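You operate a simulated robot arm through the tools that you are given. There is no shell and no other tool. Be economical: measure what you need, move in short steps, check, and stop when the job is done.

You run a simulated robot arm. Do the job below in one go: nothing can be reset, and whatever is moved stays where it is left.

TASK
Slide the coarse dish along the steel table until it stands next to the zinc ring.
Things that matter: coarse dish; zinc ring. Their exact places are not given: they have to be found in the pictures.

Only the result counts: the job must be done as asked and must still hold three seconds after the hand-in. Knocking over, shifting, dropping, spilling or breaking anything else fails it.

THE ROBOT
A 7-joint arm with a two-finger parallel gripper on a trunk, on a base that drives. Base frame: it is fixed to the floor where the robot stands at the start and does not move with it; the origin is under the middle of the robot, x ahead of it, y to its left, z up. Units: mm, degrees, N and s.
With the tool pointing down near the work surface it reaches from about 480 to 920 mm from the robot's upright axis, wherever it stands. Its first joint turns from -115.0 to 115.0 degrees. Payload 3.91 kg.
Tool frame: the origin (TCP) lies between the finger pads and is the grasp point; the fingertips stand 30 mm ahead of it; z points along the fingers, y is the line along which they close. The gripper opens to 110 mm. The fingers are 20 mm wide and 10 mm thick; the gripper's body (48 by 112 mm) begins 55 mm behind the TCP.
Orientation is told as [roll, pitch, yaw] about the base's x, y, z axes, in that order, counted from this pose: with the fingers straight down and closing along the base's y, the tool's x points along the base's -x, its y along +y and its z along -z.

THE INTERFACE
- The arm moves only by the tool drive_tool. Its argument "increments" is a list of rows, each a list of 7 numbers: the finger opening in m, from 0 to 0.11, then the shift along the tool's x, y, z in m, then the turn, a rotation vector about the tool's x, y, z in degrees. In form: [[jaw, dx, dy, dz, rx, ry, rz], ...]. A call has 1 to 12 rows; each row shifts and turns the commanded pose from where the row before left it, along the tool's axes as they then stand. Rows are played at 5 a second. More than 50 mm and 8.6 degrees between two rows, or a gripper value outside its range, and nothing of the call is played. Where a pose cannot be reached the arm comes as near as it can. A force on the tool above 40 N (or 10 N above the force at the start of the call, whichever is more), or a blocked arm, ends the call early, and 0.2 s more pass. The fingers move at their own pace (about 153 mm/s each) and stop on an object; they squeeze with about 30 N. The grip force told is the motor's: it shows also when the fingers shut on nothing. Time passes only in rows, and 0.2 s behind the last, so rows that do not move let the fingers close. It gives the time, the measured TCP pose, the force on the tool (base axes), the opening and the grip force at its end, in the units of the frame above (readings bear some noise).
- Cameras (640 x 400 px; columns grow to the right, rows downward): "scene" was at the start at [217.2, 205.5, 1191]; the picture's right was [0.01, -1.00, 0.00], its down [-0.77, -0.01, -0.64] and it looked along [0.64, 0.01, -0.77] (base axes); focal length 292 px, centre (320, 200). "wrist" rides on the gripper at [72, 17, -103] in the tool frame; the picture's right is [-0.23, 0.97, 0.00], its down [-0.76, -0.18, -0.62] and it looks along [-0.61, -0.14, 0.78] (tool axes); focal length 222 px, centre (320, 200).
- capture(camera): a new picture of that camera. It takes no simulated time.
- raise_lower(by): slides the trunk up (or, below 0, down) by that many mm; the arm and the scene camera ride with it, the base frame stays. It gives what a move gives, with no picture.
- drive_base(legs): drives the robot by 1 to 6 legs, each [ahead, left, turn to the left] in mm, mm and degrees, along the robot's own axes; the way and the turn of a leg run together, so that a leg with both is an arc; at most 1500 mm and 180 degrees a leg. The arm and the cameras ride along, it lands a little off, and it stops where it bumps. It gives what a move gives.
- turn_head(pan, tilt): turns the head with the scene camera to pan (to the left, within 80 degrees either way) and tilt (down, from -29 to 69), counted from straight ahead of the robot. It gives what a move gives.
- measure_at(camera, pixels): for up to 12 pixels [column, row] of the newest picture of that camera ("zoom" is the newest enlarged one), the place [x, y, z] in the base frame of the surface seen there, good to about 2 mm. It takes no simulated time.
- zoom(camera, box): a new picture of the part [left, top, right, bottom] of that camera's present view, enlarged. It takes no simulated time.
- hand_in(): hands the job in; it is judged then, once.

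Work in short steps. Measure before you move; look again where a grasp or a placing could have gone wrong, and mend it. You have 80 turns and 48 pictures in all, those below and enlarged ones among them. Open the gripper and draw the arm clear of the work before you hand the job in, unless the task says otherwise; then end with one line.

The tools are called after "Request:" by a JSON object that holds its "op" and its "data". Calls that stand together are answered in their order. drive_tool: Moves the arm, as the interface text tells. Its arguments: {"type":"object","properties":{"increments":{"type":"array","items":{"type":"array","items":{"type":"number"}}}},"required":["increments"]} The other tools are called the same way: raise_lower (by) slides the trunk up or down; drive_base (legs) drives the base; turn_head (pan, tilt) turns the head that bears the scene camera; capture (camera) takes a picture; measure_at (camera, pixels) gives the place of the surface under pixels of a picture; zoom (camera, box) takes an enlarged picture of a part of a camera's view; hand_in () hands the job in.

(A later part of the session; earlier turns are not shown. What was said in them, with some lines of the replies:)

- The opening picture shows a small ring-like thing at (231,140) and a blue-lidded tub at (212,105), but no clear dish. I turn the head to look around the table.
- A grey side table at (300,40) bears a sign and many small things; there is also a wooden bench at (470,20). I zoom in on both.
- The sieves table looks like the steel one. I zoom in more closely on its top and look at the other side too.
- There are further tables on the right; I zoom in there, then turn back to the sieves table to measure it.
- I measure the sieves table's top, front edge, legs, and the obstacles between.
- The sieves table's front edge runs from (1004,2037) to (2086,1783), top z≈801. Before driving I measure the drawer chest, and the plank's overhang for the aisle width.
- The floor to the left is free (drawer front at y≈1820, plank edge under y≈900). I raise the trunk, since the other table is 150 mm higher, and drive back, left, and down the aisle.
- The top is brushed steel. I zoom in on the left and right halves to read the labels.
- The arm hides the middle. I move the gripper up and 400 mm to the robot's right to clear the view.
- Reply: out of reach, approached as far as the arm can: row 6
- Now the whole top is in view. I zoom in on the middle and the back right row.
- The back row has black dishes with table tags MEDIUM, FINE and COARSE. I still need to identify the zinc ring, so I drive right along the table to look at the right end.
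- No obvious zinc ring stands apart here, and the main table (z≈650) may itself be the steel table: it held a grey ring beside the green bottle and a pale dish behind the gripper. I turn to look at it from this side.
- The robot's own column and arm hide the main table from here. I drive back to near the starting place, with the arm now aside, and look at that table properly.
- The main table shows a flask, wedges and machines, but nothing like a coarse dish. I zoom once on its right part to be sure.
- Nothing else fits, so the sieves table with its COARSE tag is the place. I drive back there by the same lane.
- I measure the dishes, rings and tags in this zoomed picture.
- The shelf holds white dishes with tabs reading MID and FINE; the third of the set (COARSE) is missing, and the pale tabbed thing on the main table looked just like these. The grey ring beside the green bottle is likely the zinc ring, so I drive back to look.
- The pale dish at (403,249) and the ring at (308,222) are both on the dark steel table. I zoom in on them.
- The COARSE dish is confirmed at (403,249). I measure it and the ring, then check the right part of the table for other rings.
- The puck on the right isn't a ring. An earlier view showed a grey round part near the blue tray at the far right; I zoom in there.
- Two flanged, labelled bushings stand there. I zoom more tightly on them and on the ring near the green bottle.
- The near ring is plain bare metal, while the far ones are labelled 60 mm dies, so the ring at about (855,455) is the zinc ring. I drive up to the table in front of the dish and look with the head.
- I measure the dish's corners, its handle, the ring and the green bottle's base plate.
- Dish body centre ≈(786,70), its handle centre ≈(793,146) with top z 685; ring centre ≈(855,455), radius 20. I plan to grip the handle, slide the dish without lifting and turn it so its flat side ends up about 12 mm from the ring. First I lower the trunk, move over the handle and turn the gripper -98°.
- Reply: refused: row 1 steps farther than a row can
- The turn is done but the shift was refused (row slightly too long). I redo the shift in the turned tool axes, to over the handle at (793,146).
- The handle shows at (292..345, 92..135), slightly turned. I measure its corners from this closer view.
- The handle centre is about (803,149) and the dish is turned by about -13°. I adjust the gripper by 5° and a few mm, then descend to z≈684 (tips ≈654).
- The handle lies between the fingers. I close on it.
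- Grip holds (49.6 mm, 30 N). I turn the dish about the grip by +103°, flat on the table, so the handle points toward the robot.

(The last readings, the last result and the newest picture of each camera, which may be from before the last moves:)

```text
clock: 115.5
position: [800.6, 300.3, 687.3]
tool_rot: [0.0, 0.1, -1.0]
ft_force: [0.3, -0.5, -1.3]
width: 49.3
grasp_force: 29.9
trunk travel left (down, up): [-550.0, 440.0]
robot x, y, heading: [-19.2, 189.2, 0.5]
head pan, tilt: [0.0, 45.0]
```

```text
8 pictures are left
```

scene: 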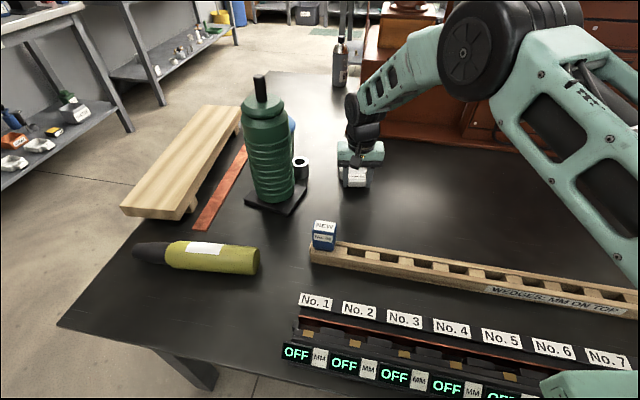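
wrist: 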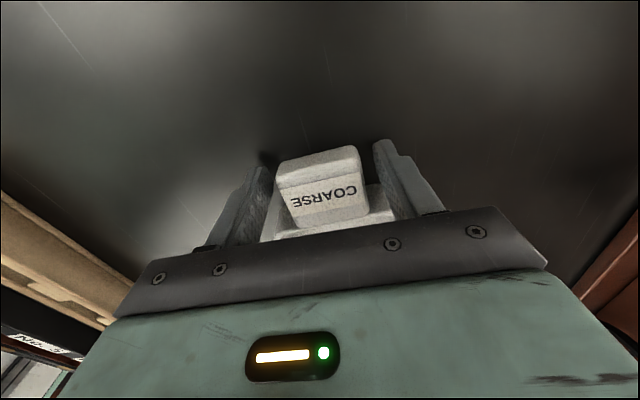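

The dish slid along. I zoom in to measure the remaining gap to the ring.

Request:
{"op": "zoom", "data": {"camera": "scene", "box": [270, 120, 400, 220]}}

```text
4.00 times, centred on (335, 170) of scene
```

zoom: 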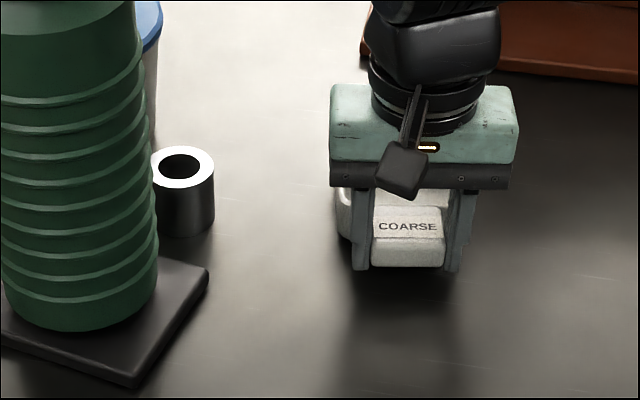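

Request:
{"op": "measure_at", "data": {"camera": "zoom", "pixels": [[338, 197], [340, 215], [344, 235], [213, 175], [185, 238], [211, 215], [353, 268], [333, 165], [207, 270], [335, 205], [350, 210], [346, 192]]}}

```text
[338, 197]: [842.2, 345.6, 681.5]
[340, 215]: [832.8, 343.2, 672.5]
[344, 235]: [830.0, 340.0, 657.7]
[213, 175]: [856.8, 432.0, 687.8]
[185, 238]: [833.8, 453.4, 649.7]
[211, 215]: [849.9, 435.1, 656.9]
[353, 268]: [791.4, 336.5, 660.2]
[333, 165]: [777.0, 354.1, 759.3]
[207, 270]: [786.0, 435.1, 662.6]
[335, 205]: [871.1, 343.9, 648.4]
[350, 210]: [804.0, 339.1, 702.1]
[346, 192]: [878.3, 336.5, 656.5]
```

Dish side at y≈346, ring edge at ≈433: gap ≈87 mm. I slide another 73 mm in small rows, leaving about 14 mm.

Request:
{"op": "drive_tool", "data": {"increments": [[0.03, 0, 0.025, 0, 0, 0, 0], [0.03, 0, 0.025, 0, 0, 0, 0], [0.03, 0, 0.015, 0, 0, 0, 0], [0.03, 0, 0.008, 0, 0, 0, 0], [0.03, 0, 0, 0, 0, 0, 0]]}}

Request:
{"op": "zoom", "data": {"camera": "scene", "box": [270, 120, 400, 220]}}

```text
clock: 116.7
position: [800.8, 375.8, 685.7]
tool_rot: [0.0, 0.0, -0.9]
ft_force: [-0.2, 0.1, -1.5]
width: 49.6
grasp_force: 30.3
trunk travel left (down, up): [-550.0, 440.0]
robot x, y, heading: [-12.8, 185.2, 0.4]
head pan, tilt: [0.0, 45.0]
```

```text
4.00 times, centred on (335, 170) of scene
```

zoom: 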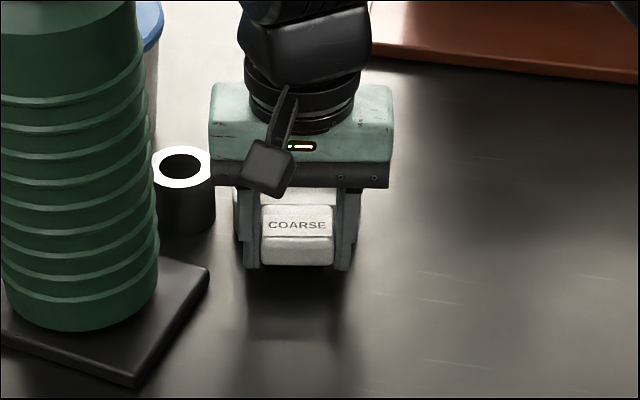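

The gap is small but visible between (214,200) and (235,200). I measure it.

Request:
{"op": "measure_at", "data": {"camera": "zoom", "pixels": [[236, 197], [238, 212], [213, 178], [212, 215], [240, 262], [207, 270]]}}

```text
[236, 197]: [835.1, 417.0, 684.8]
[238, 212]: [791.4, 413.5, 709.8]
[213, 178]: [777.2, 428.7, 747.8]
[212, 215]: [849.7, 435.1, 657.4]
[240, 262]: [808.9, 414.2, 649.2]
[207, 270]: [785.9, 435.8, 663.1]
```

The gap is about 17 mm; I slide 6 mm more, open slightly (to 62 mm, keeping off the base plate), and lift straight up.

Request:
{"op": "drive_tool", "data": {"increments": [[0.03, 0, 0.003, 0, 0, 0, 0], [0.03, 0, 0.003, 0, 0, 0, 0], [0.03, 0, 0, 0, 0, 0, 0], [0.056, 0, 0, 0, 0, 0, 0], [0.062, 0, 0, 0, 0, 0, 0], [0.062, 0, 0, 0, 0, 0, 0]]}}

Request:
{"op": "drive_tool", "data": {"increments": [[0.062, 0, 0, -0.015, 0, 0, 0], [0.062, 0, 0, -0.03, 0, 0, 0], [0.062, 0, 0, -0.04, 0, 0, 0], [0.062, 0, -0.02, -0.04, 0, 0, 0], [0.062, 0, -0.045, -0.02, 0, 0, 0], [0.062, 0, -0.045, 0, 0, 0, 0], [0.062, 0, -0.045, 0, 0, 0, 0], [0.062, 0, -0.045, 0, 0, 0, 0], [0.062, 0, -0.045, 0, 0, 0, 0], [0.062, 0, -0.045, 0, 0, 0, 0]]}}

Request:
{"op": "zoom", "data": {"camera": "scene", "box": [230, 100, 400, 220]}}

```text
clock: 118.1
position: [801.9, 381.0, 686.3]
tool_rot: [-0.1, 0.0, -1.0]
ft_force: [-0.6, 0.1, -0.2]
width: 62.1
grasp_force: 0.0
trunk travel left (down, up): [-550.0, 440.0]
robot x, y, heading: [-18.2, 186.0, 0.4]
head pan, tilt: [0.0, 45.0]
```

```text
clock: 120.3
position: [801.5, 91.0, 828.1]
tool_rot: [0.1, 0.0, -0.8]
ft_force: [-0.3, -0.1, 0.0]
width: 61.9
grasp_force: 0.0
trunk travel left (down, up): [-550.0, 440.0]
robot x, y, heading: [-18.0, 188.2, 0.1]
head pan, tilt: [0.0, 45.0]
```

```text
3.33 times, centred on (315, 160) of scene
```

zoom: 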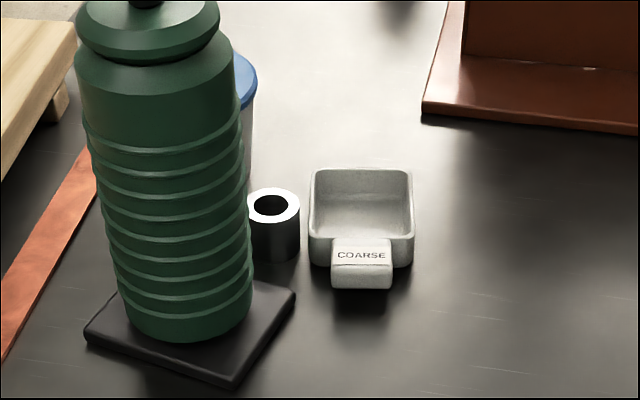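

The COARSE dish stands upright right beside the ring with a small gap, nothing else has moved, and the arm is clear. I hand in.

Request:
{"op": "hand_in", "data": {}}

```text
The job is handed in.
```

The COARSE dish now stands upright about 10 mm from the ring I took to be the zinc one. I slid it there by its handle along the dark steel table. The ring has no label; I chose it because it is the only plain bare-metal ring on that table. The gripper is open and the arm is clear, and nothing else was moved as far as the last picture shows.
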